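You operate a simulated robot arm through the tools that you are given. There is no shell and no other tool. Be economical: measure what you need, move in short steps, check, and stop when the job is done.

You run a simulated robot arm. Do the job below in one go: nothing can be reset, and whatever is moved stays where it is left.

TASK
Push the freezer door shut. Press the freezer button three times. Put the orange bracket on the fourth shelf from the bottom of the orange rack. Turn the blue dial to 3. Take the blue bracket from the top of the grey bench and put it on top of the teal box there. Put the brush from the top of the grey bench on the shelf under the bench. Take the grey pot labelled "grease" from the top of the grey bench and put it on the top of the padded table. Stack the brown block that says "270" from the top of the padded table on top of the brown block marked "724". The order is free. Set down upright: orange bracket, grey pot.

It is judged by the outcome, as a careful person would: the job done as asked, and still so three seconds after it is handed in. It fails if anything else is knocked over, pushed out of place, dropped, spilled or broken.

THE ROBOT
A 7-joint arm with a two-finger parallel gripper on a trunk, on a base that drives. Base frame: it is fixed to the floor where the robot stands at the start and does not move with it; the origin is under the middle of the robot, x ahead of it, y to its left, z up. Lengths are in m, angles in degrees, forces in N, time in s.
Its first joint turns from -166.0 to 166.0 degrees. Places, roughly: blue bracket [-2, 0.5, 1]; blue dial [-1.6, 0.4, 0.9]; brown block [-3.5, -0.5, 0.75]; brush [-2, 0.75, 1]; fourth shelf of the orange rack [2.4, -1.1, 1.4]; freezer button [1.1, 0.3, 1.4]; freezer door [0.9, 0.1, 0.9]; grey pot [-2.25, 0.5, 1]; orange bracket (11x6x8 cm) [0.1, -0.9, 0.8]; shelf under the bench [-0.5, 1.6, 0.2]; teal box (15x10x8 cm) [-2.5, 0.3, 0.9]; top of the padded table [-3.7, -0.8, 0.9]. Payload 3.43 kg.
The TCP is the grasp point between the finger pads, 0.03 m short of the fingertips. In the tool frame z runs along the fingers and y along their closing line. Largest opening 0.094 m; finger width 0.028, thickness 0.01; the body of the gripper, 0.05 by 0.096 m, starts 0.055 m behind the TCP.
Orientation is told as [roll, pitch, yaw] about the base's x, y, z axes, in that order, counted from this pose: with the fingers straight down and closing along the base's y, the tool's x points along the base's -x, its y along +y and its z along -z.

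THE INTERFACE
- The arm moves only by the tool move_arm. Its argument "steps" is a list of rows, each an object (a shift or turn left out is 0, a gripper value left out holds the last) with "hand": the gripper command, from -1 (fully open) to 1 (shut), values between in proportion; "slide": the shift along the tool's x, y, z in units of 50 mm (1.0 is 50 mm), a list of three; "delta_rot": the turn, a rotation vector about the tool's x, y, z in units of 8 degrees (1.0 is 8 degrees), a list of three. In form: [{"hand": hand, "slide": [x, y, z], "delta_rot": [ax, ay, az]}, ...]. A call has 1 to 8 rows; each row shifts and turns the commanded pose from where the row before left it, along the tool's axes as they then stand. A call with a number of a shift or a turn outside -1 to 1 is refused whole. A row lasts 0.2 s, in which the tool goes at most 0.05 m and 8.6 degrees; a call with a longer step from one row to the next is refused whole, and so is a gripper value outside its range. Where a pose cannot be reached the arm comes as near as it can. A force on the tool above 40 N (or 10 N above the force at the start of the call, whichever is more), or a blocked arm, ends the call early, and 0.2 s more pass. Each finger travels about 0.045 m/s and halts on what it meets, pressing with about 23 N; the grip force reading is that of the motor and also rises with nothing between the fingers. The clock runs only during rows and for 0.2 s after the last one: add rows that do not move to give the fingers time. It gives the time, the measured TCP pose, the force on the tool (base axes), the opening and the grip force at its end, in the units of the frame above (readings bear some noise), with the torque about the TCP (base axes, N m) and any sound that the robot's microphone picked up, and new pictures: "views" is both (left out), scene, wrist or none.
- Cameras (640 x 400 px; columns grow to the right, rows downward): "scene" is now at [0.5314, 0.2065, 1.4929]; the picture's right is [0.12, -0.99, 0.00], its down [-0.48, -0.06, -0.88] and it looks along [0.87, 0.10, -0.48] (base axes); focal length 214 px, centre (320, 200). "wrist" rides on the gripper at [0.076, 0.014, -0.103] in the tool frame; the picture's right is [-0.18, 0.98, 0.00], its down [-0.75, -0.14, -0.64] and it looks along [-0.63, -0.12, 0.77] (tool axes); focal length 243 px, centre (320, 200).
- lift_body(by): slides the trunk up (or, below 0, down) by that many m; the arm and the scene camera ride with it, the base frame stays. It gives what a move gives, with no picture.
- base_move(legs): drives the robot by 1 to 6 legs, each [ahead, left, turn to the left] in m, m and degrees, along the robot's own axes; the way and the turn of a leg run together, so that a leg with both is an arc; at most 1.5 m and 180 degrees a leg. The arm and the cameras ride along, it lands a little off, and it stops where it bumps. It gives what a move gives, and a new picture of the scene camera.
- turn_head(pan, tilt): turns the head with the scene camera to pan (to the left, within 103 degrees either way) and tilt (down, from -29 to 69), counted from straight ahead of the robot. It gives what a move gives, and a new picture of the scene camera.
- probe_pixels(camera, pixels): for up to 12 pixels [column, row] of the newest picture of that camera ("zoom" is the newest enlarged one), the place [x, y, z] in the base frame of the surface seen there, good to about 0.002 m. No time passes.
- enlarge(camera, box): a new picture of the part [left, top, right, bottom] of that camera's present view, enlarged. No time passes.
- close_job(): hands the job in; it is judged then, once.

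Work in short steps. Measure before you move; look again where a grasp or a placing could have gone wrong, and mend it. You have 131 turns and 260 pictures in all, those below and enlarged ones among them. Open the gripper and draw the arm clear of the work before you hand the job in, unless the task says otherwise; then end with one line.

The tools are called after "Emit:" as name(argument=value, ...) on one line, values as JSON. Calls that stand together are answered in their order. move_arm: Moves the arm, as the interface text tells. Its arguments: {"type":"object","properties":{"steps":{"type":"array"},"views":{"type":"string","enum":["both","scene","wrist","none"]}},"required":["steps"]} The other tools are called the same way: lift_body (by) slides the trunk up or down; base_move (legs) drives the base; turn_head (pan, tilt) turns the head that bears the scene camera; probe_pixels (camera, pixels) gives the place of the surface under pixels of a picture; enlarge (camera, box) takes an enlarged picture of a part of a camera's view; close_job () hands the job in.

At the start:

```text
t: 0.0
tool_pos: [0.5744, 0.3166, 1.5074]
orientation: [-0.1, 0.0, 0.0]
contact_force: [1.1, -0.1, -0.2]
ft_torque: [-0.03, 0.03, -0.02]
width: 0.0939
grip_force: 0.0
trunk travel left (down, up): [-0.539, 0.071]
robot x, y, heading: [-0.0038, -0.0036, -0.0]
head pan, tilt: [6.8, 28.7]
```

scene: 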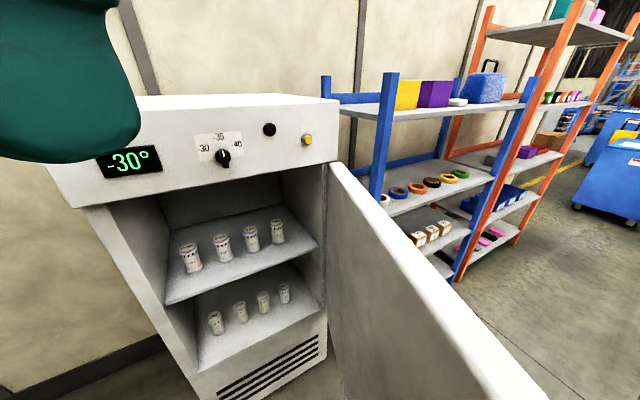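
wrist: 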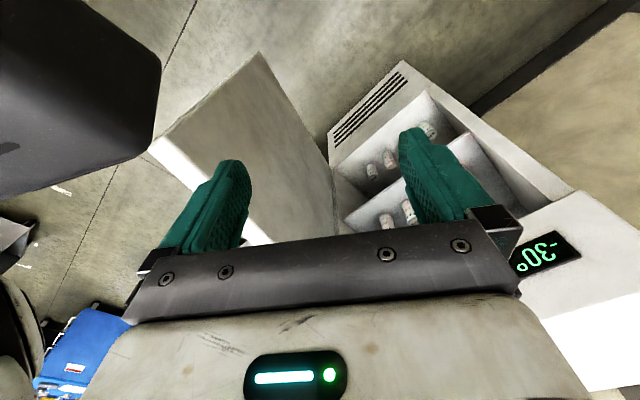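

The scene shows the freezer with the door open (right side hinge), a knob at (222,157), a black round at (269,129) and a yellow one at (307,140). I measure these and the door, and zoom in.

Emit:
probe_pixels(camera="scene", pixels=[[269, 129], [307, 140], [222, 157], [330, 168], [335, 300], [400, 260], [545, 395], [480, 330], [290, 150], [325, 150], [130, 165], [330, 105]])

Emit:
enlarge(camera="scene", box=[180, 90, 360, 200])

Emit:
turn_head(pan=-60, tilt=35)

```text
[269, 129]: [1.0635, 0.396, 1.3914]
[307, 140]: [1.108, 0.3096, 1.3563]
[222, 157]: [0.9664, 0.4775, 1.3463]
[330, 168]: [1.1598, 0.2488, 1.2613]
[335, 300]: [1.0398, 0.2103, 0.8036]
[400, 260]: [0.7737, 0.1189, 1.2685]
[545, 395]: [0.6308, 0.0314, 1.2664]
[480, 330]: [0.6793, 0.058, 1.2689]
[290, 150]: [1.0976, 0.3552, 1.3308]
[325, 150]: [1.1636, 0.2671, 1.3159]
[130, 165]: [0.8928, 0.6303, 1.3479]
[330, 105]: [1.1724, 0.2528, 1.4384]
```

```text
3.56 times, centred on (270, 145) of scene
```

zoom: 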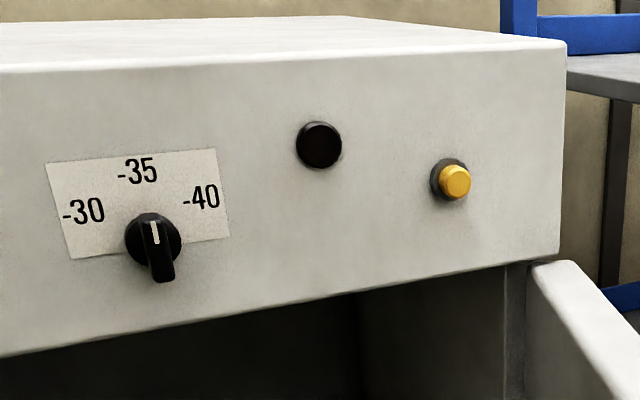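

```text
t: 1.4
tool_pos: [0.5745, 0.3175, 1.5068]
orientation: [-0.1, 0.0, 0.0]
contact_force: [0.9, 0.2, 0.3]
ft_torque: [0.01, 0.01, 0.03]
width: 0.094
grip_force: 0.1
trunk travel left (down, up): [-0.539, 0.071]
robot x, y, heading: [0.0024, -0.002, -0.0]
head pan, tilt: [-60.0, 35.0]
```

scene: 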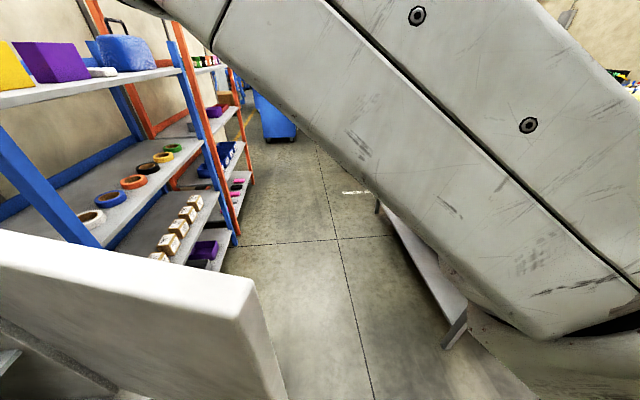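

The door's free end is at about (240,290) in this picture; I measure it and the free space to the right.

Emit:
probe_pixels(camera="scene", pixels=[[245, 295], [255, 300], [240, 320], [275, 390], [150, 290], [20, 240], [460, 330], [410, 225], [350, 300]])

Emit:
turn_head(pan=5, tilt=50)

```text
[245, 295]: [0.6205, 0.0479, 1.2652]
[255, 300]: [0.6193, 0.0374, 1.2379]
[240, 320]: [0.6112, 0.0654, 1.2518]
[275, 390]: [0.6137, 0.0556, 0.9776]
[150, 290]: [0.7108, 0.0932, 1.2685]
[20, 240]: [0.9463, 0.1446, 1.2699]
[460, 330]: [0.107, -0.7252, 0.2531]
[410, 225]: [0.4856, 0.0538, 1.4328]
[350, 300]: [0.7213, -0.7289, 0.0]
```

```text
t: 2.7
tool_pos: [0.5742, 0.3168, 1.5069]
orientation: [0.0, 0.0, 0.1]
contact_force: [0.4, -0.9, -0.5]
ft_torque: [0.03, -0.04, -0.04]
width: 0.0936
grip_force: 0.0
trunk travel left (down, up): [-0.539, 0.071]
robot x, y, heading: [-0.0004, 0.0044, 0.2]
head pan, tilt: [5.0, 50.0]
```

scene: 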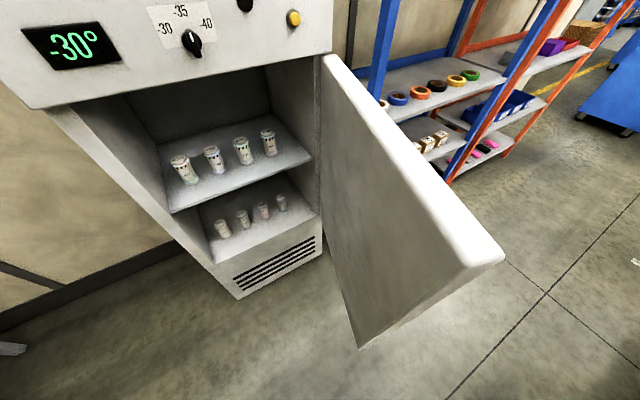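

The door's free end is near (0.62, 0.04) with its top at 1.268, open about 74°. I close the gripper and move it high over to the outer side of the door.

Emit:
move_arm(steps=[{"hand": 1, "slide": [-0.4, -0.9, 0]}, {"slide": [-0.4, -0.9, 0]}, {"slide": [-0.4, -0.9, 0]}, {"slide": [-0.4, -0.9, 0]}, {"slide": [-0.4, -0.9, 0]}, {"slide": [-0.4, -0.9, 0]}, {"slide": [-0.4, -0.9, 0]}, {"slide": [-0.4, -0.9, 0]}], views="scene")

```text
t: 4.5
tool_pos: [0.7315, -0.0447, 1.5045]
orientation: [0.0, 0.0, 0.1]
contact_force: [0.7, 1.1, 0.5]
ft_torque: [-0.03, -0.03, 0.04]
width: 0.0
grip_force: 23.2
trunk travel left (down, up): [-0.539, 0.071]
robot x, y, heading: [0.0019, 0.0003, 0.1]
head pan, tilt: [5.0, 50.0]
```

scene: 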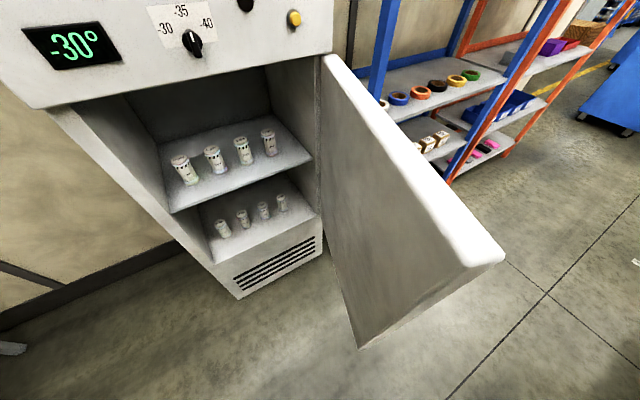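

The gripper is on the outer side; I lower it by 0.265 so the fingertips sit just below the door's top edge.

Emit:
move_arm(steps=[{"slide": [0, 0, 0.9]}, {"slide": [0, 0, 0.9]}, {"slide": [0, 0, 0.9]}, {"slide": [0, 0, 0.9]}, {"slide": [0, 0, 0.9]}, {"slide": [0, 0, 0.8]}], views="both")

```text
t: 5.9
tool_pos: [0.7338, -0.0434, 1.2418]
orientation: [0.0, 0.0, 0.0]
contact_force: [0.0, -0.1, -0.4]
ft_torque: [-0.01, 0.01, -0.03]
width: 0.0003
grip_force: 23.4
trunk travel left (down, up): [-0.539, 0.071]
robot x, y, heading: [0.0016, -0.0016, 0.0]
head pan, tilt: [5.0, 50.0]
```

scene: 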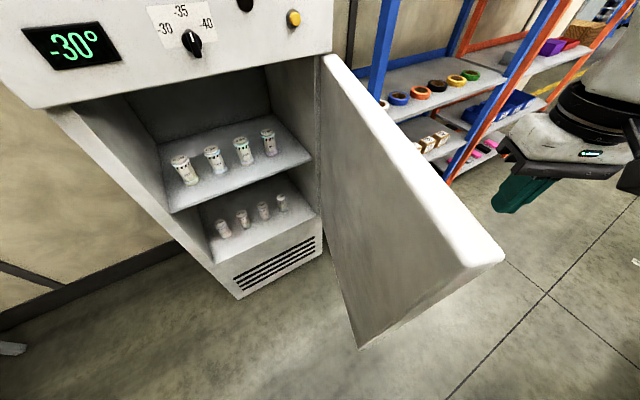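
wrist: 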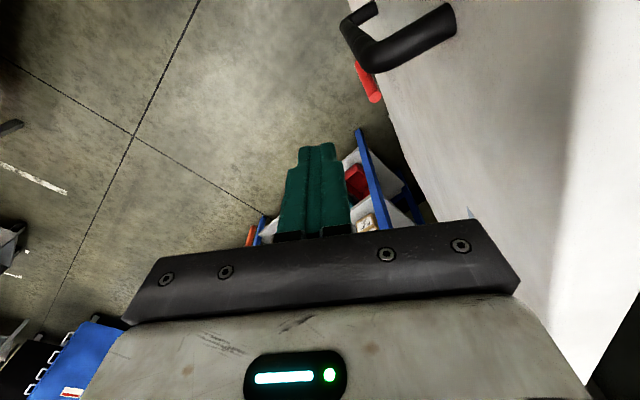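

The closed fingers (315,190 in the wrist view) are beside the outer face, with the handle lower down. I sweep along an arc around the hinge to swing the door.

Emit:
move_arm(steps=[{"slide": [0.17, 0.67, 0]}, {"slide": [0.17, 0.67, 0]}, {"slide": [0.3, 0.82, 0]}, {"slide": [0.3, 0.82, 0]}, {"slide": [0.15, 0.85, 0]}, {"slide": [0.15, 0.85, 0]}, {"slide": [0, 0.88, 0]}, {"slide": [0, 0.88, 0]}], views="scene")

```text
t: 7.7
tool_pos: [0.6758, 0.2807, 1.2394]
orientation: [0.0, 0.0, -0.1]
contact_force: [-0.7, 0.5, -0.4]
ft_torque: [0.0, 0.01, -0.02]
width: 0.0001
grip_force: 22.5
trunk travel left (down, up): [-0.539, 0.071]
robot x, y, heading: [0.0005, -0.0019, -0.0]
head pan, tilt: [5.0, 50.0]
```

scene: 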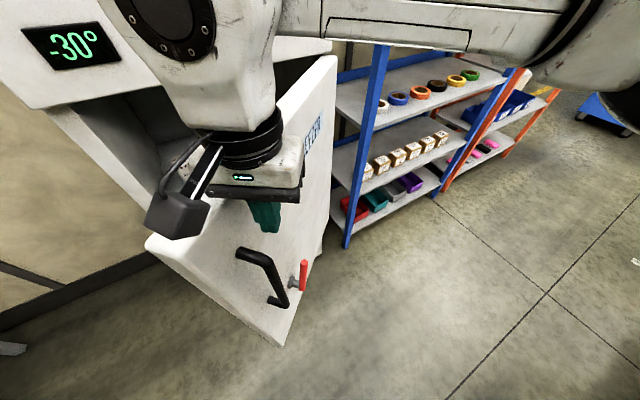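

The door follows well. I continue the arc to about 30° from shut.

Emit:
move_arm(steps=[{"slide": [-0.15, 0.85, 0]}, {"slide": [-0.15, 0.85, 0]}, {"slide": [-0.3, 0.82, 0]}, {"slide": [-0.3, 0.82, 0]}, {"slide": [-0.43, 0.76, 0]}, {"slide": [-0.43, 0.76, 0]}], views="scene")

```text
t: 9.1
tool_pos: [0.7625, 0.5204, 1.2379]
orientation: [-0.2, 0.0, 0.1]
contact_force: [-1.5, 0.7, 0.3]
ft_torque: [0.02, 0.01, -0.03]
width: 0.0
grip_force: 23.1
trunk travel left (down, up): [-0.539, 0.071]
robot x, y, heading: [-0.0002, 0.0017, 0.2]
head pan, tilt: [5.0, 50.0]
```

scene: 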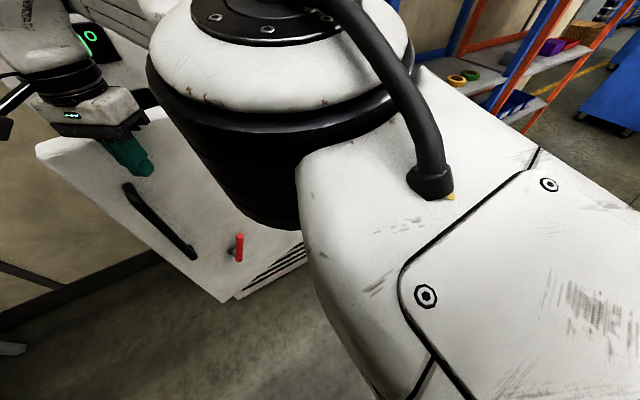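

The door is about 30° from shut. I back the base off so I can turn the tool level and finish with the fingertips.

Emit:
base_move(legs=[[-0.4, 0, 0]])

Emit:
turn_head(pan=30, tilt=30)

```text
t: 11.6
tool_pos: [0.3693, 0.5239, 1.2386]
orientation: [0.1, 0.0, 0.4]
contact_force: [0.4, 0.1, 0.1]
ft_torque: [0.02, 0.0, 0.0]
width: 0.0001
grip_force: 23.4
trunk travel left (down, up): [-0.539, 0.071]
robot x, y, heading: [-0.3895, -0.0023, 0.5]
head pan, tilt: [5.0, 50.0]
```

scene: 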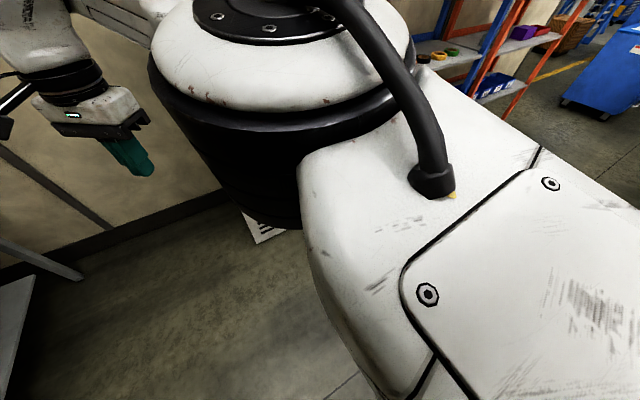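

```text
t: 12.5
tool_pos: [0.3694, 0.5254, 1.2389]
orientation: [0.1, 0.0, 0.4]
contact_force: [-0.6, 0.4, 0.1]
ft_torque: [-0.02, 0.0, 0.01]
width: 0.0
grip_force: 22.9
trunk travel left (down, up): [-0.539, 0.071]
robot x, y, heading: [-0.39, -0.0021, 0.6]
head pan, tilt: [30.0, 30.0]
```

scene: 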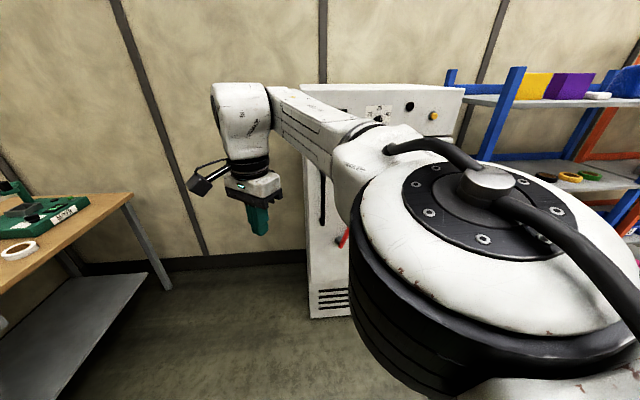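

A bench stands at left, clear of the arm. I now turn the tool to yaw 37° and begin pitching it up to point level at the door.

Emit:
move_arm(steps=[{"slide": [0, -0.5, 0], "delta_rot": [0, 0, -0.92]}, {"slide": [0, -0.5, 0], "delta_rot": [0, 0, -0.92]}, {"slide": [0, -0.5, 0], "delta_rot": [0, 0, -0.92]}, {"delta_rot": [0, 0, -0.92]}, {"delta_rot": [0, 0, -0.92]}, {"delta_rot": [0, -1, 0]}, {"delta_rot": [0, -1, 0]}, {"delta_rot": [0, -1, 0]}], views="none")

Emit:
move_arm(steps=[{"delta_rot": [0, -1, 0]}, {"delta_rot": [0, -1, 0]}, {"delta_rot": [0, -1, 0]}, {"delta_rot": [0, -1, 0]}, {"delta_rot": [0, -1, 0]}, {"delta_rot": [0, -1, 0]}, {"delta_rot": [0, -1, 0]}, {"delta_rot": [0, -1, 0]}], views="both")

```text
t: 14.3
tool_pos: [0.3792, 0.4515, 1.2383]
orientation: [0.1, -24.1, 37.3]
contact_force: [0.1, -0.3, 0.5]
ft_torque: [0.01, 0.0, 0.02]
width: 0.0
grip_force: 22.8
trunk travel left (down, up): [-0.539, 0.071]
robot x, y, heading: [-0.3894, -0.0009, 0.4]
head pan, tilt: [30.0, 30.0]
```

```text
t: 16.1
tool_pos: [0.3797, 0.4487, 1.2304]
orientation: [4.9, -82.9, 32.0]
contact_force: [0.0, -0.6, -0.4]
ft_torque: [0.03, -0.01, 0.11]
width: 0.0
grip_force: 22.7
out of reach, approached as far as the arm can: row 8
trunk travel left (down, up): [-0.539, 0.071]
robot x, y, heading: [-0.3855, -0.0049, 0.6]
head pan, tilt: [30.0, 30.0]
```

scene: 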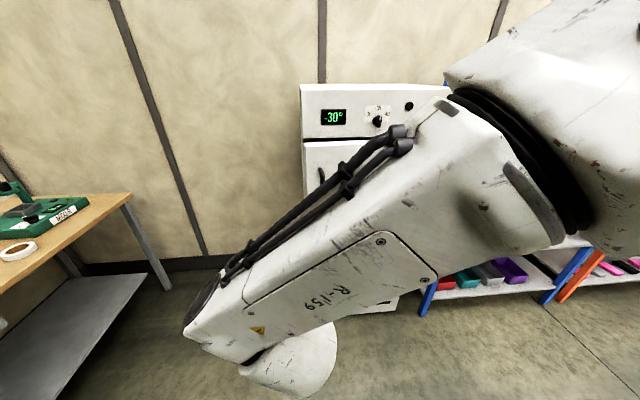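
wrist: 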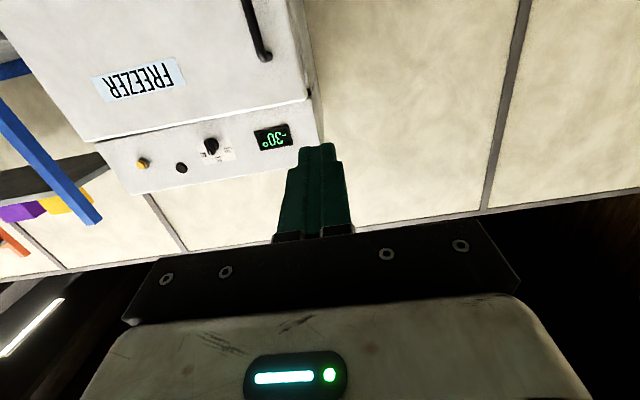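

The tool is nearly level. I measure the door and panel in the wrist view to see how far open it still is.

Emit:
probe_pixels(camera="wrist", pixels=[[300, 90], [250, 95], [180, 110], [110, 128], [300, 108], [290, 140], [144, 163], [120, 150], [220, 140], [260, 55]])

Emit:
enlarge(camera="wrist", box=[60, 0, 340, 200])

```text
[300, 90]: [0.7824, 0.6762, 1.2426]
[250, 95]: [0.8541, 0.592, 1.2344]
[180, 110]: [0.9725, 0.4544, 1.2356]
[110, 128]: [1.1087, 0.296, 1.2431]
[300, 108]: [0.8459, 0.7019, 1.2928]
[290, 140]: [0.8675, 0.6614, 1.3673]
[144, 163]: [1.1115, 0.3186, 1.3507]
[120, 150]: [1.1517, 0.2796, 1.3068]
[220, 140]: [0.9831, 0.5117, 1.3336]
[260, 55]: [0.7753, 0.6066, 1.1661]
```

```text
2.00 times, centred on (200, 100) of wrist
```

zoom: 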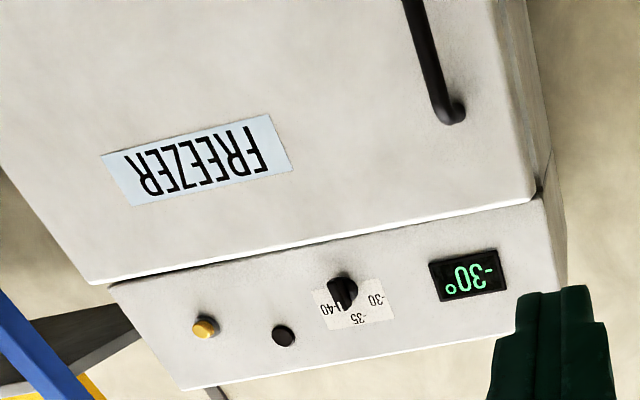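

The door is only about 4° ajar (35 mm at the free end). I drive the base forward 0.35 so the arm can press it home.

Emit:
base_move(legs=[[0.35, 0, 0]])

Emit:
move_arm(steps=[{"slide": [0, 0, 0.9]}, {"slide": [0, 0, 0.9]}, {"slide": [0, 0, 0.6]}], views="wrist")

```text
t: 18.3
tool_pos: [0.7315, 0.4479, 1.2303]
orientation: [1.9, -82.9, 34.7]
contact_force: [0.4, -0.9, 0.0]
ft_torque: [-0.04, -0.01, 0.02]
width: 0.0001
grip_force: 23.3
trunk travel left (down, up): [-0.539, 0.071]
robot x, y, heading: [-0.0402, -0.0032, 0.2]
head pan, tilt: [30.0, 30.0]
```

scene: 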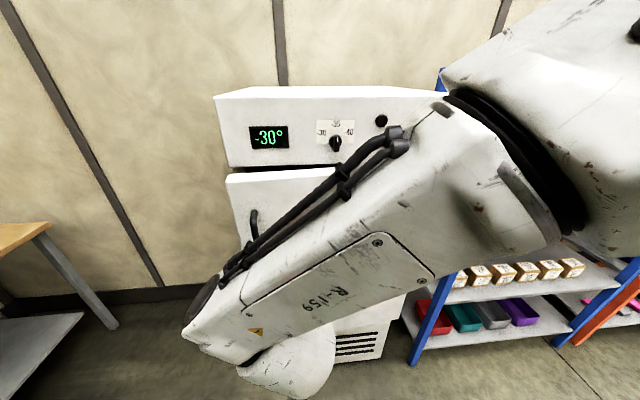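

```text
t: 19.1
tool_pos: [0.8273, 0.5183, 1.2162]
orientation: [1.8, -82.9, 34.7]
contact_force: [0.3, -0.3, 0.0]
ft_torque: [0.01, 0.03, 0.03]
width: 0.0001
grip_force: 22.4
trunk travel left (down, up): [-0.539, 0.071]
robot x, y, heading: [-0.0371, -0.0033, 0.3]
head pan, tilt: [30.0, 30.0]
```

wrist: 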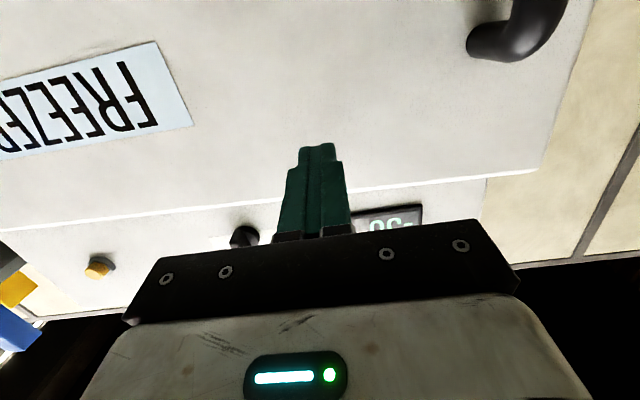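

The fingertips face the door, well clear of handle and knob. I press on slowly until it stops.

Emit:
move_arm(steps=[{"slide": [0, 0, 0.4]}, {"slide": [0, 0, 0.3]}, {"slide": [0, 0, 0.3]}, {"slide": [0, 0, 0.3]}, {"slide": [0, 0, 0.3]}, {"slide": [0, 0, 0.3]}], views="wrist")

```text
t: 20.3
tool_pos: [0.8852, 0.5638, 1.2047]
orientation: [2.1, -83.0, 34.2]
contact_force: [-9.3, -9.6, 4.5]
ft_torque: [0.06, -0.24, -0.06]
width: 0.0
grip_force: 22.9
trunk travel left (down, up): [-0.539, 0.071]
robot x, y, heading: [-0.0387, 0.0019, 0.1]
head pan, tilt: [30.0, 30.0]
stopped in row 5: the force on the tool passed its limit at 116 N (the readings are from after the stop); the commanded pose is now the measured one
```

wrist: 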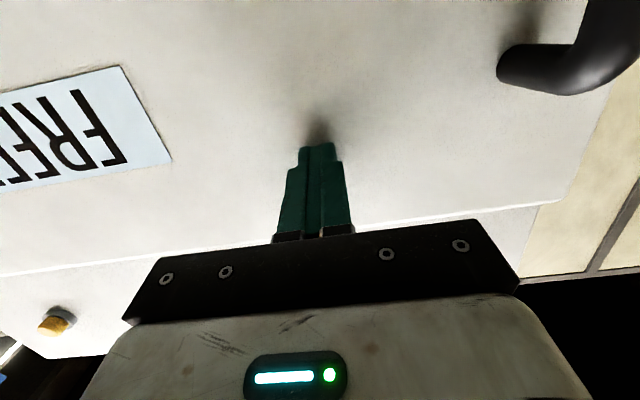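

The press ended on a hard stop (116 N), so the door is home. I back off, then measure the door gap.

Emit:
move_arm(steps=[{"slide": [0, 0, -0.9]}, {"slide": [0, 0, -0.9]}, {"slide": [0, 0, -0.9]}, {"delta_rot": [0, -0.45, 0]}, {"delta_rot": [0, -0.45, 0]}], views="wrist")

```text
t: 21.7
tool_pos: [0.7894, 0.47, 1.2206]
orientation: [1.6, -88.4, 30.6]
contact_force: [0.5, 0.6, 0.5]
ft_torque: [0.03, 0.0, -0.02]
width: 0.0001
grip_force: 23.0
out of reach, approached as far as the arm can: row 5
trunk travel left (down, up): [-0.539, 0.071]
robot x, y, heading: [-0.0391, -0.0013, -0.2]
head pan, tilt: [30.0, 30.0]
stopped in row 5: the arm was blocked; the commanded pose is now the measured one
```

wrist: 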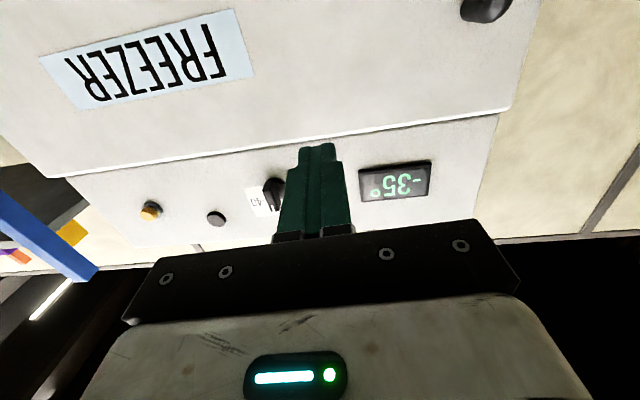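

The display now reads -35; I enlarge the knob to check it was not touched, and probe the door for closure.

Emit:
enlarge(camera="wrist", box=[120, 120, 460, 250])

Emit:
probe_pixels(camera="wrist", pixels=[[500, 95], [250, 140], [80, 165], [490, 130], [230, 190], [110, 200], [148, 210], [155, 216]])

```text
1.88 times, centred on (290, 185) of wrist
```

zoom: 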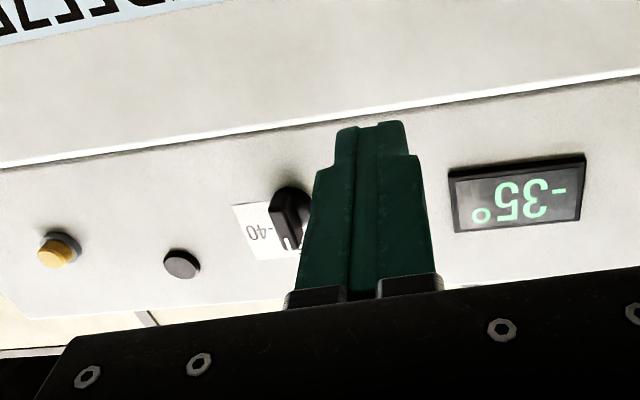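

```text
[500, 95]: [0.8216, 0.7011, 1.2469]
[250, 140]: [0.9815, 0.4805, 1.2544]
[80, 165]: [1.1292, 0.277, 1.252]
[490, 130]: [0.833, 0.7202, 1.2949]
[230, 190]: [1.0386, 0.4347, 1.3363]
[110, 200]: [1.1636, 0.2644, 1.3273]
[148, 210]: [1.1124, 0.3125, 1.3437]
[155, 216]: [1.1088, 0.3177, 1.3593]
```

The knob still points up and the door is parallel to the panel, so it is shut. I now move sideways and up in front of the yellow button (tip at about 1.111, 0.314, 1.353).

Emit:
move_arm(steps=[{"slide": [-0.385, -0.87, 0]}, {"slide": [-0.385, -0.87, 0]}, {"slide": [-0.385, -0.87, 0]}, {"slide": [-0.385, -0.87, 0]}, {"slide": [-0.385, -0.87, 0]}, {"slide": [-0.385, -0.87, 0]}, {"slide": [-0.385, -0.87, 0]}], views="wrist")

```text
t: 23.3
tool_pos: [0.844, 0.453, 1.2408]
orientation: [3.8, -86.2, 27.5]
contact_force: [-0.2, 0.5, 0.5]
ft_torque: [-0.04, 0.01, 0.01]
width: 0.0
grip_force: 23.0
out of reach, approached as far as the arm can: row 1, 2, 3, 4, 5, 6, 7
trunk travel left (down, up): [-0.539, 0.071]
robot x, y, heading: [-0.0351, 0.0017, -0.2]
head pan, tilt: [30.0, 30.0]
```

wrist: 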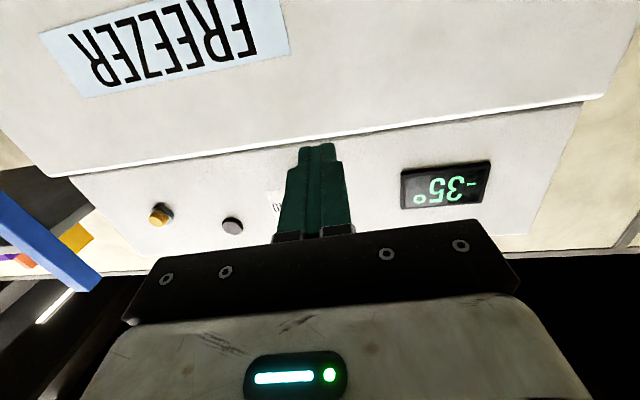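

The wrist hit a joint limit here. I pull back and tilt the tool down again by about 35°, to press the button obliquely instead.

Emit:
move_arm(steps=[{"slide": [0, 0, -0.9], "delta_rot": [0, 1, 0]}, {"slide": [0, 0, -0.9], "delta_rot": [0, 1, 0]}, {"delta_rot": [0, 1, 0]}, {"delta_rot": [0, 1, 0]}, {"slide": [-0.9, 0, 0]}, {"slide": [-0.9, 0, 0]}], views="none")

```text
t: 24.7
tool_pos: [0.812, 0.4273, 1.3319]
orientation: [0.7, -56.0, 32.4]
contact_force: [-0.1, 0.0, 0.1]
ft_torque: [-0.02, 0.01, 0.0]
width: 0.0003
grip_force: 22.9
trunk travel left (down, up): [-0.539, 0.071]
robot x, y, heading: [-0.0358, 0.0016, 0.0]
head pan, tilt: [30.0, 30.0]
```

The tool is now at 56° pitch with free motion. I move across to a point 6 cm in front of the button.

Emit:
move_arm(steps=[{"slide": [-0.28, -0.87, 0.1]}, {"slide": [-0.28, -0.87, 0.1]}, {"slide": [-0.28, -0.87, 0.2]}, {"slide": [-0.28, -0.87, 0.3]}, {"slide": [-0.28, -0.87, 0.36]}, {"slide": [-0.28, -0.87, 0.36]}], views="wrist")

```text
t: 26.1
tool_pos: [1.0309, 0.2675, 1.3694]
orientation: [0.2, -56.5, 32.6]
contact_force: [0.1, -0.2, 0.3]
ft_torque: [-0.02, 0.01, -0.04]
width: 0.0
grip_force: 23.0
out of reach, approached as far as the arm can: row 6
trunk travel left (down, up): [-0.539, 0.071]
robot x, y, heading: [-0.0374, -0.0001, 0.1]
head pan, tilt: [30.0, 30.0]
```

wrist: 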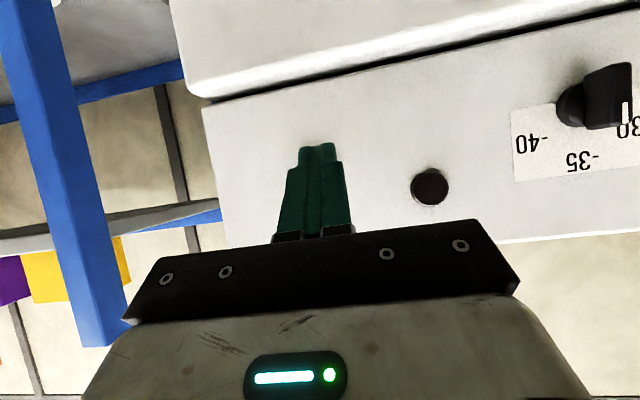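

The arm is at its reach limit. I retract 0.1 along -x and drive the base 0.1 ahead, to keep the tool in place with spare reach.

Emit:
move_arm(steps=[{"slide": [0.47, 0.54, -0.69]}, {"slide": [0.47, 0.54, -0.69]}], views="none")

Emit:
base_move(legs=[[0.1, 0, 0]])

```text
t: 26.7
tool_pos: [0.9328, 0.2693, 1.3665]
orientation: [0.1, -56.5, 32.6]
contact_force: [-0.2, -0.4, 0.1]
ft_torque: [-0.03, -0.05, -0.02]
width: 0.0
grip_force: 23.1
trunk travel left (down, up): [-0.539, 0.071]
robot x, y, heading: [-0.0397, 0.0013, -0.0]
head pan, tilt: [30.0, 30.0]
```

```text
t: 27.9
tool_pos: [1.0327, 0.2704, 1.3664]
orientation: [0.2, -56.5, 32.7]
contact_force: [-0.2, 0.2, -0.3]
ft_torque: [0.04, -0.01, -0.02]
width: 0.0
grip_force: 24.0
trunk travel left (down, up): [-0.539, 0.071]
robot x, y, heading: [0.0637, -0.0008, 0.0]
head pan, tilt: [30.0, 30.0]
```

scene: 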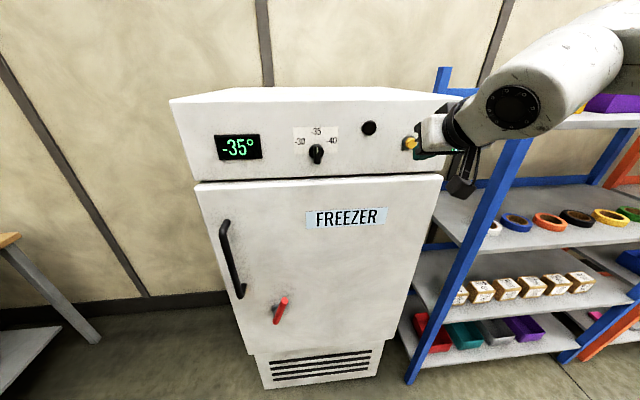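

The tool is in place and the button is at (408,143). I adjust 1 cm sideways and down, and advance near the button.

Emit:
move_arm(steps=[{"slide": [0.17, 0.2, 0.11]}, {"slide": [-0.4, 0.05, 0.6]}], views="wrist")

Emit:
enlarge(camera="scene", box=[340, 90, 500, 190])

```text
t: 28.5
tool_pos: [1.0578, 0.2986, 1.3562]
orientation: [0.1, -56.5, 32.7]
contact_force: [1.1, -0.1, -0.3]
ft_torque: [0.01, 0.01, 0.01]
width: 0.0
grip_force: 23.3
trunk travel left (down, up): [-0.539, 0.071]
robot x, y, heading: [0.0626, 0.0027, 0.1]
head pan, tilt: [30.0, 30.0]
```

wrist: 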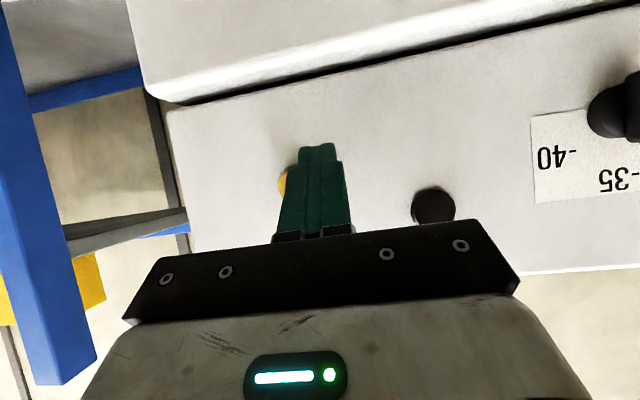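

```text
4.00 times, centred on (420, 140) of scene
```

zoom: 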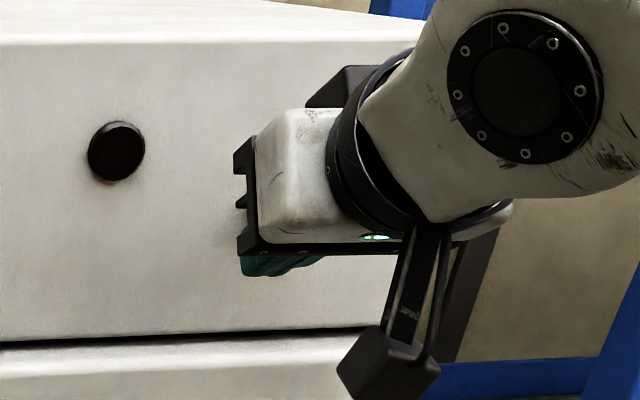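

The button peeks out left of the fingers at (283,185): I'm about 18 mm too far left. I shift tool y by -0.018 and then advance toward the button.

Emit:
move_arm(steps=[{"slide": [0, -0.38, 0]}, {"slide": [-0.11, 0.0, 0.166]}, {"slide": [-0.11, 0.0, 0.166]}], views="wrist")

```text
t: 29.3
tool_pos: [1.083, 0.2958, 1.3563]
orientation: [0.2, -56.4, 32.7]
contact_force: [-2.2, -1.6, -1.4]
ft_torque: [-0.02, 0.01, 0.01]
width: 0.0
grip_force: 23.2
trunk travel left (down, up): [-0.539, 0.071]
robot x, y, heading: [0.0604, -0.0012, 0.3]
head pan, tilt: [30.0, 30.0]
heard: click
```

wrist: 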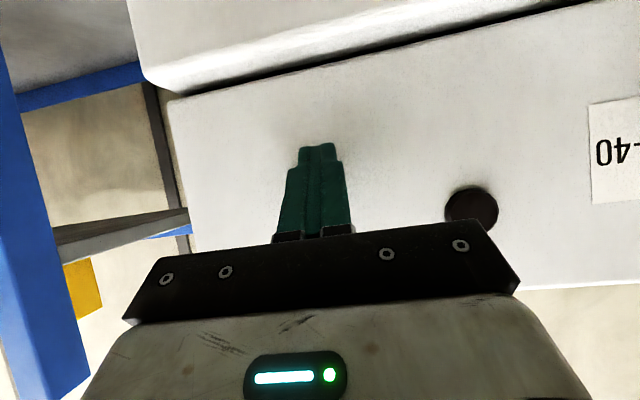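

A click was heard: press one. I retract 2.5 cm to release and listen.

Emit:
move_arm(steps=[{"slide": [0.14, 0, -0.21]}, {"slide": [0.14, 0, -0.21]}, {}], views="wrist")

```text
t: 30.1
tool_pos: [1.0605, 0.2832, 1.3566]
orientation: [0.1, -56.4, 32.7]
contact_force: [-0.8, 0.0, -0.3]
ft_torque: [0.02, -0.01, 0.0]
width: 0.0
grip_force: 22.8
trunk travel left (down, up): [-0.539, 0.071]
robot x, y, heading: [0.0622, -0.0021, 0.3]
head pan, tilt: [30.0, 30.0]
```

wrist: 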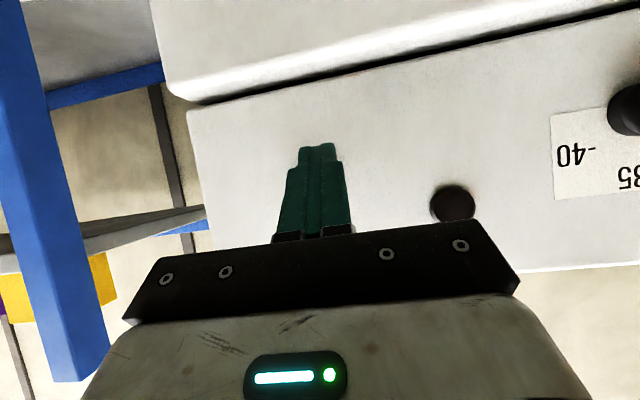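

Released silently. I press and release a second time with the same travel.

Emit:
move_arm(steps=[{"slide": [-0.14, 0, 0.21]}, {"slide": [-0.14, 0, 0.21]}, {}], views="none")

Emit:
move_arm(steps=[{"slide": [0.14, 0, -0.21]}, {"slide": [0.14, 0, -0.21]}, {}], views="none")

```text
t: 30.9
tool_pos: [1.0817, 0.2958, 1.3571]
orientation: [0.2, -56.3, 32.7]
contact_force: [-0.5, -0.7, -0.1]
ft_torque: [0.02, 0.02, -0.02]
width: 0.0003
grip_force: 23.4
trunk travel left (down, up): [-0.539, 0.071]
robot x, y, heading: [0.0645, 0.0002, 0.2]
head pan, tilt: [30.0, 30.0]
```

```text
t: 31.7
tool_pos: [1.0619, 0.2806, 1.3577]
orientation: [0.2, -56.6, 32.8]
contact_force: [-0.4, 0.7, -0.6]
ft_torque: [0.0, 0.05, 0.03]
width: 0.0
grip_force: 23.1
trunk travel left (down, up): [-0.539, 0.071]
robot x, y, heading: [0.0643, -0.0007, 0.2]
head pan, tilt: [30.0, 30.0]
```

No click that time, so it does not count. I press a few mm deeper, reading after it.

Emit:
move_arm(steps=[{"slide": [-0.14, 0, 0.21]}, {"slide": [-0.14, 0, 0.21]}, {"slide": [-0.055, 0, 0.083]}, {}], views="none")

```text
t: 32.7
tool_pos: [1.0857, 0.2979, 1.3565]
orientation: [0.2, -56.4, 32.8]
contact_force: [-3.5, -1.2, -1.9]
ft_torque: [-0.07, 0.05, 0.01]
width: 0.0
grip_force: 23.3
trunk travel left (down, up): [-0.539, 0.071]
robot x, y, heading: [0.0607, 0.0013, 0.0]
head pan, tilt: [30.0, 30.0]
heard: click
```

Second click heard. I release and press the third time at the same depth.

Emit:
move_arm(steps=[{"slide": [0.14, 0, -0.21]}, {"slide": [0.14, 0, -0.21]}, {"slide": [0.055, 0, -0.083]}, {}], views="none")

Emit:
move_arm(steps=[{"slide": [-0.14, 0, 0.21]}, {"slide": [-0.14, 0, 0.21]}, {"slide": [-0.055, 0, 0.083]}, {}], views="none")

```text
t: 33.7
tool_pos: [1.0616, 0.2808, 1.3575]
orientation: [0.2, -56.4, 32.7]
contact_force: [0.2, 0.2, 0.9]
ft_torque: [-0.03, 0.02, -0.01]
width: 0.0002
grip_force: 22.9
trunk travel left (down, up): [-0.539, 0.071]
robot x, y, heading: [0.063, -0.0006, -0.0]
head pan, tilt: [30.0, 30.0]
```

```text
t: 34.7
tool_pos: [1.0856, 0.2993, 1.3571]
orientation: [0.2, -56.4, 32.7]
contact_force: [-8.9, -3.9, -0.5]
ft_torque: [-0.01, 0.06, 0.02]
width: 0.0003
grip_force: 23.6
trunk travel left (down, up): [-0.539, 0.071]
robot x, y, heading: [0.0629, 0.0014, 0.0]
head pan, tilt: [30.0, 30.0]
heard: click
```

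Third click heard. I withdraw from the freezer and turn the tool back to straight down.

Emit:
move_arm(steps=[{"slide": [0.5, 0, -0.75]}, {"slide": [0.5, 0, -0.75]}, {"slide": [0.5, 0, -0.75]}, {"slide": [0.5, 0, -0.75]}, {"delta_rot": [0, 1, 0]}, {"delta_rot": [0, 1, 0]}, {"delta_rot": [0, 1, 0]}, {"delta_rot": [0, 1, 0]}], views="none")

Emit:
move_arm(steps=[{"delta_rot": [0, 1, 0], "hand": -1}, {"delta_rot": [0, 1, 0]}, {"delta_rot": [0, 1, 0]}, {"delta_rot": [0, 0, 1]}, {"delta_rot": [0, 0, 1]}, {"delta_rot": [0, 0, 1]}, {"delta_rot": [0, 0, 1]}], views="none")

Emit:
turn_head(pan=-80, tilt=40)

```text
t: 36.5
tool_pos: [0.9351, 0.2005, 1.3557]
orientation: [0.0, -24.3, 32.9]
contact_force: [0.1, 0.2, -0.2]
ft_torque: [0.0, -0.02, 0.05]
width: 0.0
grip_force: 22.4
trunk travel left (down, up): [-0.539, 0.071]
robot x, y, heading: [0.0618, 0.0022, -0.1]
head pan, tilt: [30.0, 30.0]
```

```text
t: 38.1
tool_pos: [0.9361, 0.2005, 1.3553]
orientation: [0.3, -0.3, 0.7]
contact_force: [0.6, 0.5, -0.6]
ft_torque: [0.01, 0.01, 0.0]
width: 0.0941
grip_force: 0.1
trunk travel left (down, up): [-0.539, 0.071]
robot x, y, heading: [0.0619, -0.0006, -0.0]
head pan, tilt: [30.0, 30.0]
```

```text
t: 40.0
tool_pos: [0.9363, 0.2002, 1.3556]
orientation: [0.3, -0.3, 0.9]
contact_force: [-0.6, 0.0, 0.4]
ft_torque: [0.0, -0.01, -0.01]
width: 0.0937
grip_force: 0.0
trunk travel left (down, up): [-0.539, 0.071]
robot x, y, heading: [0.0637, -0.0019, -0.1]
head pan, tilt: [-80.0, 40.0]
```

scene: 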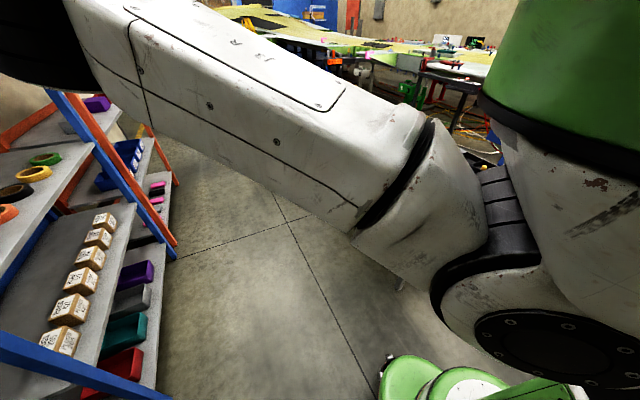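

The elbow blocks the view. I draw the arm in, back off and turn right partway to see the table with the bracket.

Emit:
move_arm(steps=[{"slide": [0.9, -0.35, -0.2]}, {"slide": [0.9, -0.35, -0.2]}, {"slide": [0.9, -0.35, -0.2]}, {"slide": [0.9, -0.35, -0.2]}, {"slide": [0.9, -0.35, -0.2]}, {"slide": [0.9, -0.35, -0.2]}, {"slide": [0.9, -0.35, -0.2]}, {"slide": [0.9, -0.35, -0.2]}], views="none")

Emit:
base_move(legs=[[-0.2, 0, 0], [0, 0, -40]])

Emit:
turn_head(pan=-40, tilt=35)

```text
t: 41.8
tool_pos: [0.5927, 0.0609, 1.4299]
orientation: [0.5, -0.8, -1.0]
contact_force: [21.9, 4.9, -3.9]
ft_torque: [-0.51, 1.5, -1.04]
width: 0.0941
grip_force: 0.1
trunk travel left (down, up): [-0.539, 0.071]
robot x, y, heading: [0.0625, 0.0009, 0.0]
head pan, tilt: [-80.0, 40.0]
stopped in row 8: the force on the tool passed its limit at 86 N (the readings are from after the stop); the commanded pose is now the measured one
```

```text
t: 45.2
tool_pos: [0.3035, -0.2984, 1.43]
orientation: [0.4, -0.8, -41.1]
contact_force: [24.4, -23.4, -2.3]
ft_torque: [1.5, 1.72, -1.33]
width: 0.0938
grip_force: 0.2
trunk travel left (down, up): [-0.539, 0.071]
robot x, y, heading: [-0.1384, 0.0028, -40.5]
head pan, tilt: [-80.0, 40.0]
```

scene: 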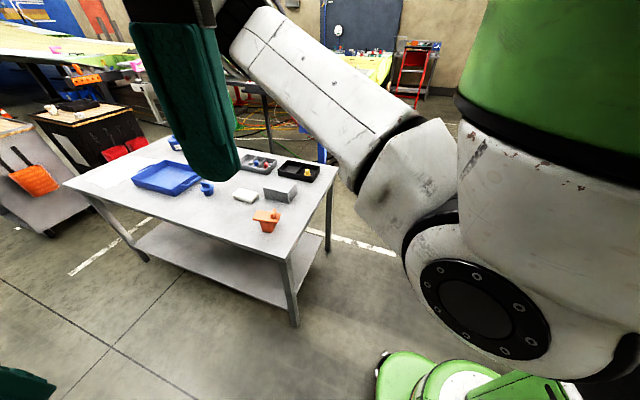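

```text
t: 46.3
tool_pos: [0.305, -0.2991, 1.4324]
orientation: [0.9, -1.0, -42.1]
contact_force: [69.4, -33.8, 34.4]
ft_torque: [4.11, 4.61, -3.71]
width: 0.0939
grip_force: 0.0
trunk travel left (down, up): [-0.539, 0.071]
robot x, y, heading: [-0.1374, 0.0021, -40.3]
head pan, tilt: [-40.0, 35.0]
```

scene: 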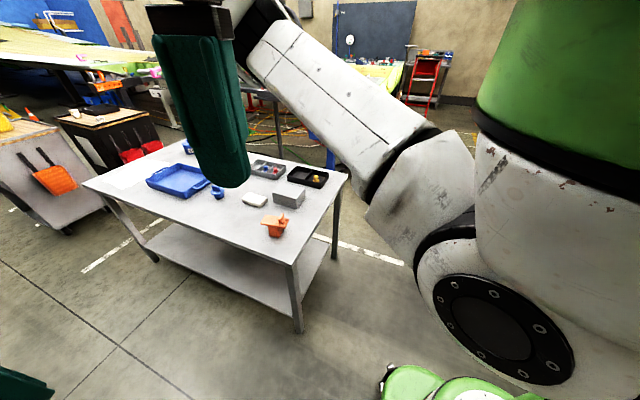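

The gripper is pressing on the robot's own head, so I move it outward and down at once. The bracket is visible at (275,225) on a grey table.

Emit:
move_arm(steps=[{"slide": [-0.8, -0.4, 0]}, {"slide": [-0.8, -0.4, 0]}, {"slide": [-0.8, -0.4, 0]}, {"slide": [0, -0.9, 0.2]}, {"slide": [0, -0.9, 0.2]}], views="scene")

```text
t: 47.5
tool_pos: [0.2953, -0.4909, 1.4084]
orientation: [0.5, -0.8, -41.1]
contact_force: [-0.7, -0.2, -0.6]
ft_torque: [0.0, 0.02, -0.01]
width: 0.0937
grip_force: 0.0
trunk travel left (down, up): [-0.539, 0.071]
robot x, y, heading: [-0.1397, -0.0006, -40.2]
head pan, tilt: [-40.0, 35.0]
```

scene: 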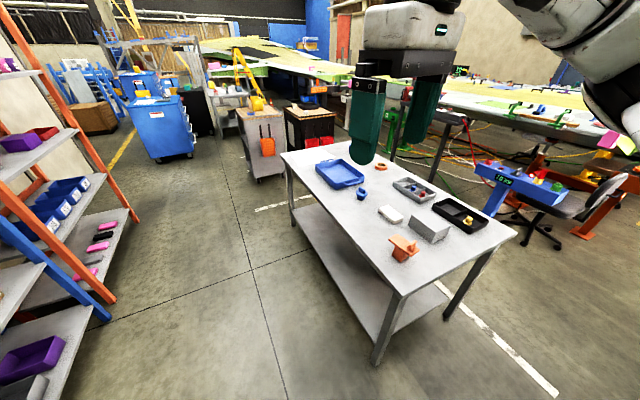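

The contact is cleared. I enlarge and measure the orange bracket at (403,248).

Emit:
enlarge(camera="scene", box=[340, 200, 500, 300])

Emit:
probe_pixels(camera="scene", pixels=[[400, 240], [395, 237], [410, 243], [395, 253], [405, 262], [418, 250], [430, 225], [365, 225], [395, 290], [515, 235]])

```text
4.00 times, centred on (420, 250) of scene
```

zoom: 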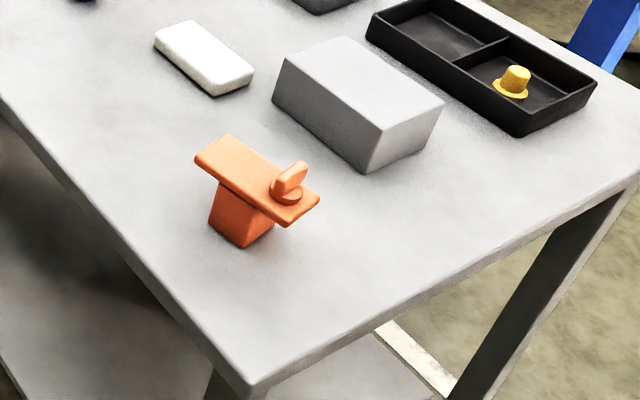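

```text
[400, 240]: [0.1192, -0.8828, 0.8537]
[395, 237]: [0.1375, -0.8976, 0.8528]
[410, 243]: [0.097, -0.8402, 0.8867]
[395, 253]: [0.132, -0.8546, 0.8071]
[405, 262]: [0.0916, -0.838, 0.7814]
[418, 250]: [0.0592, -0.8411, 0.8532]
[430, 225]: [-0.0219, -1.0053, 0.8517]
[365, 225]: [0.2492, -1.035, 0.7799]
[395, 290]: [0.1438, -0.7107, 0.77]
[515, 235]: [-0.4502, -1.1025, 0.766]
```

I measure the plate corners and the stem in the enlarged view.

Emit:
probe_pixels(camera="zoom", pixels=[[199, 161], [229, 140], [313, 200], [287, 222], [240, 175], [215, 205], [240, 238], [268, 222], [290, 180], [285, 200], [240, 200]])

```text
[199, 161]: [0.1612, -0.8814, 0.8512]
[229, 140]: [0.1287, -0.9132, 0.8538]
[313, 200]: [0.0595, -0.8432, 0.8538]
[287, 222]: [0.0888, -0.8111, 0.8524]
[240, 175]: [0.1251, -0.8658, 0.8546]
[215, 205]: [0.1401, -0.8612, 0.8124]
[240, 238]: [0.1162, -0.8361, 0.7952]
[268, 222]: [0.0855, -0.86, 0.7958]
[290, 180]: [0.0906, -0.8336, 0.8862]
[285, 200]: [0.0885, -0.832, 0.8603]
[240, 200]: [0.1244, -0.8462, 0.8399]
```

The plate is about 10x4.6 cm, centre (0.110,-0.862), top z 0.853, long axis at 135°. I rotate the tool to yaw -45° and move high above the bracket.

Emit:
move_arm(steps=[{"delta_rot": [0, 0, 0.5], "slide": [0, 0, 0.5]}, {"slide": [-0.35, -0.9, 0.2]}, {"slide": [-0.35, -0.9, 0.2]}, {"slide": [-0.35, -0.9, 0.2]}, {"slide": [-0.35, -0.9, 0.2]}, {"slide": [-0.35, -0.9, 0.2]}, {"slide": [-0.35, -0.9, 0.2]}, {"slide": [-0.35, -0.9, 0.2]}], views="wrist")

```text
t: 49.3
tool_pos: [0.2059, -0.7011, 1.335]
orientation: [0.4, -0.7, -45.2]
contact_force: [-0.6, -0.5, 0.1]
ft_torque: [0.01, 0.01, 0.01]
width: 0.0938
grip_force: 0.1
out of reach, approached as far as the arm can: row 6, 7, 8
trunk travel left (down, up): [-0.539, 0.071]
robot x, y, heading: [-0.137, 0.0007, -40.4]
head pan, tilt: [-40.0, 35.0]
```

wrist: 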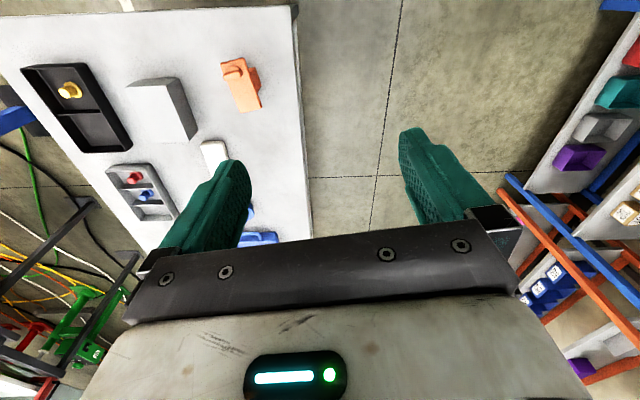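

High up it is out of reach. I slide the base 0.18 to its right, which carries the tool nearly over the bracket.

Emit:
base_move(legs=[[0, -0.18, 0]])

Emit:
lift_body(by=-0.25)

Emit:
turn_head(pan=-40, tilt=45)

```text
t: 50.8
tool_pos: [0.0842, -0.84, 1.3362]
orientation: [0.4, -0.7, -45.6]
contact_force: [0.2, 0.9, 0.2]
ft_torque: [-0.02, 0.0, 0.0]
width: 0.0941
grip_force: 0.0
trunk travel left (down, up): [-0.539, 0.071]
robot x, y, heading: [-0.2562, -0.14, -41.0]
head pan, tilt: [-40.0, 35.0]
```

scene: 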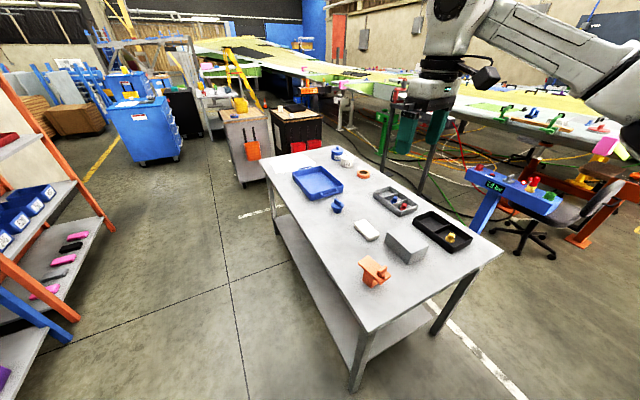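

```text
t: 53.4
tool_pos: [0.0839, -0.8405, 1.086]
orientation: [0.5, -0.7, -45.5]
contact_force: [0.9, -0.2, 0.4]
ft_torque: [0.01, 0.01, -0.04]
width: 0.0938
grip_force: 0.1
trunk travel left (down, up): [-0.289, 0.321]
robot x, y, heading: [-0.2552, -0.1361, -40.6]
head pan, tilt: [-40.0, 35.0]
```

```text
t: 54.1
tool_pos: [0.0841, -0.8403, 1.0852]
orientation: [0.5, -0.7, -45.5]
contact_force: [-0.3, 0.4, 0.7]
ft_torque: [-0.01, 0.0, 0.0]
width: 0.094
grip_force: 0.1
trunk travel left (down, up): [-0.289, 0.321]
robot x, y, heading: [-0.2576, -0.1382, -40.6]
head pan, tilt: [-40.0, 45.0]
```

scene: 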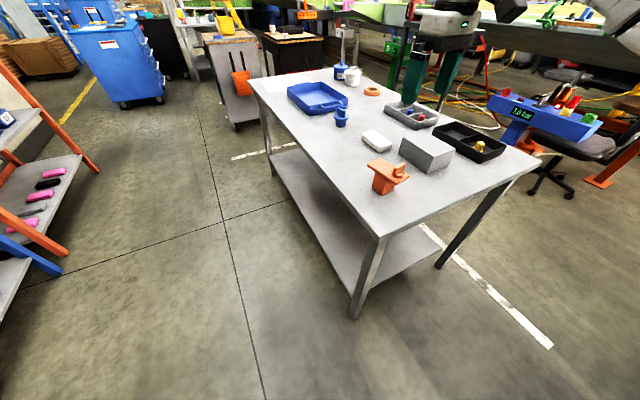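

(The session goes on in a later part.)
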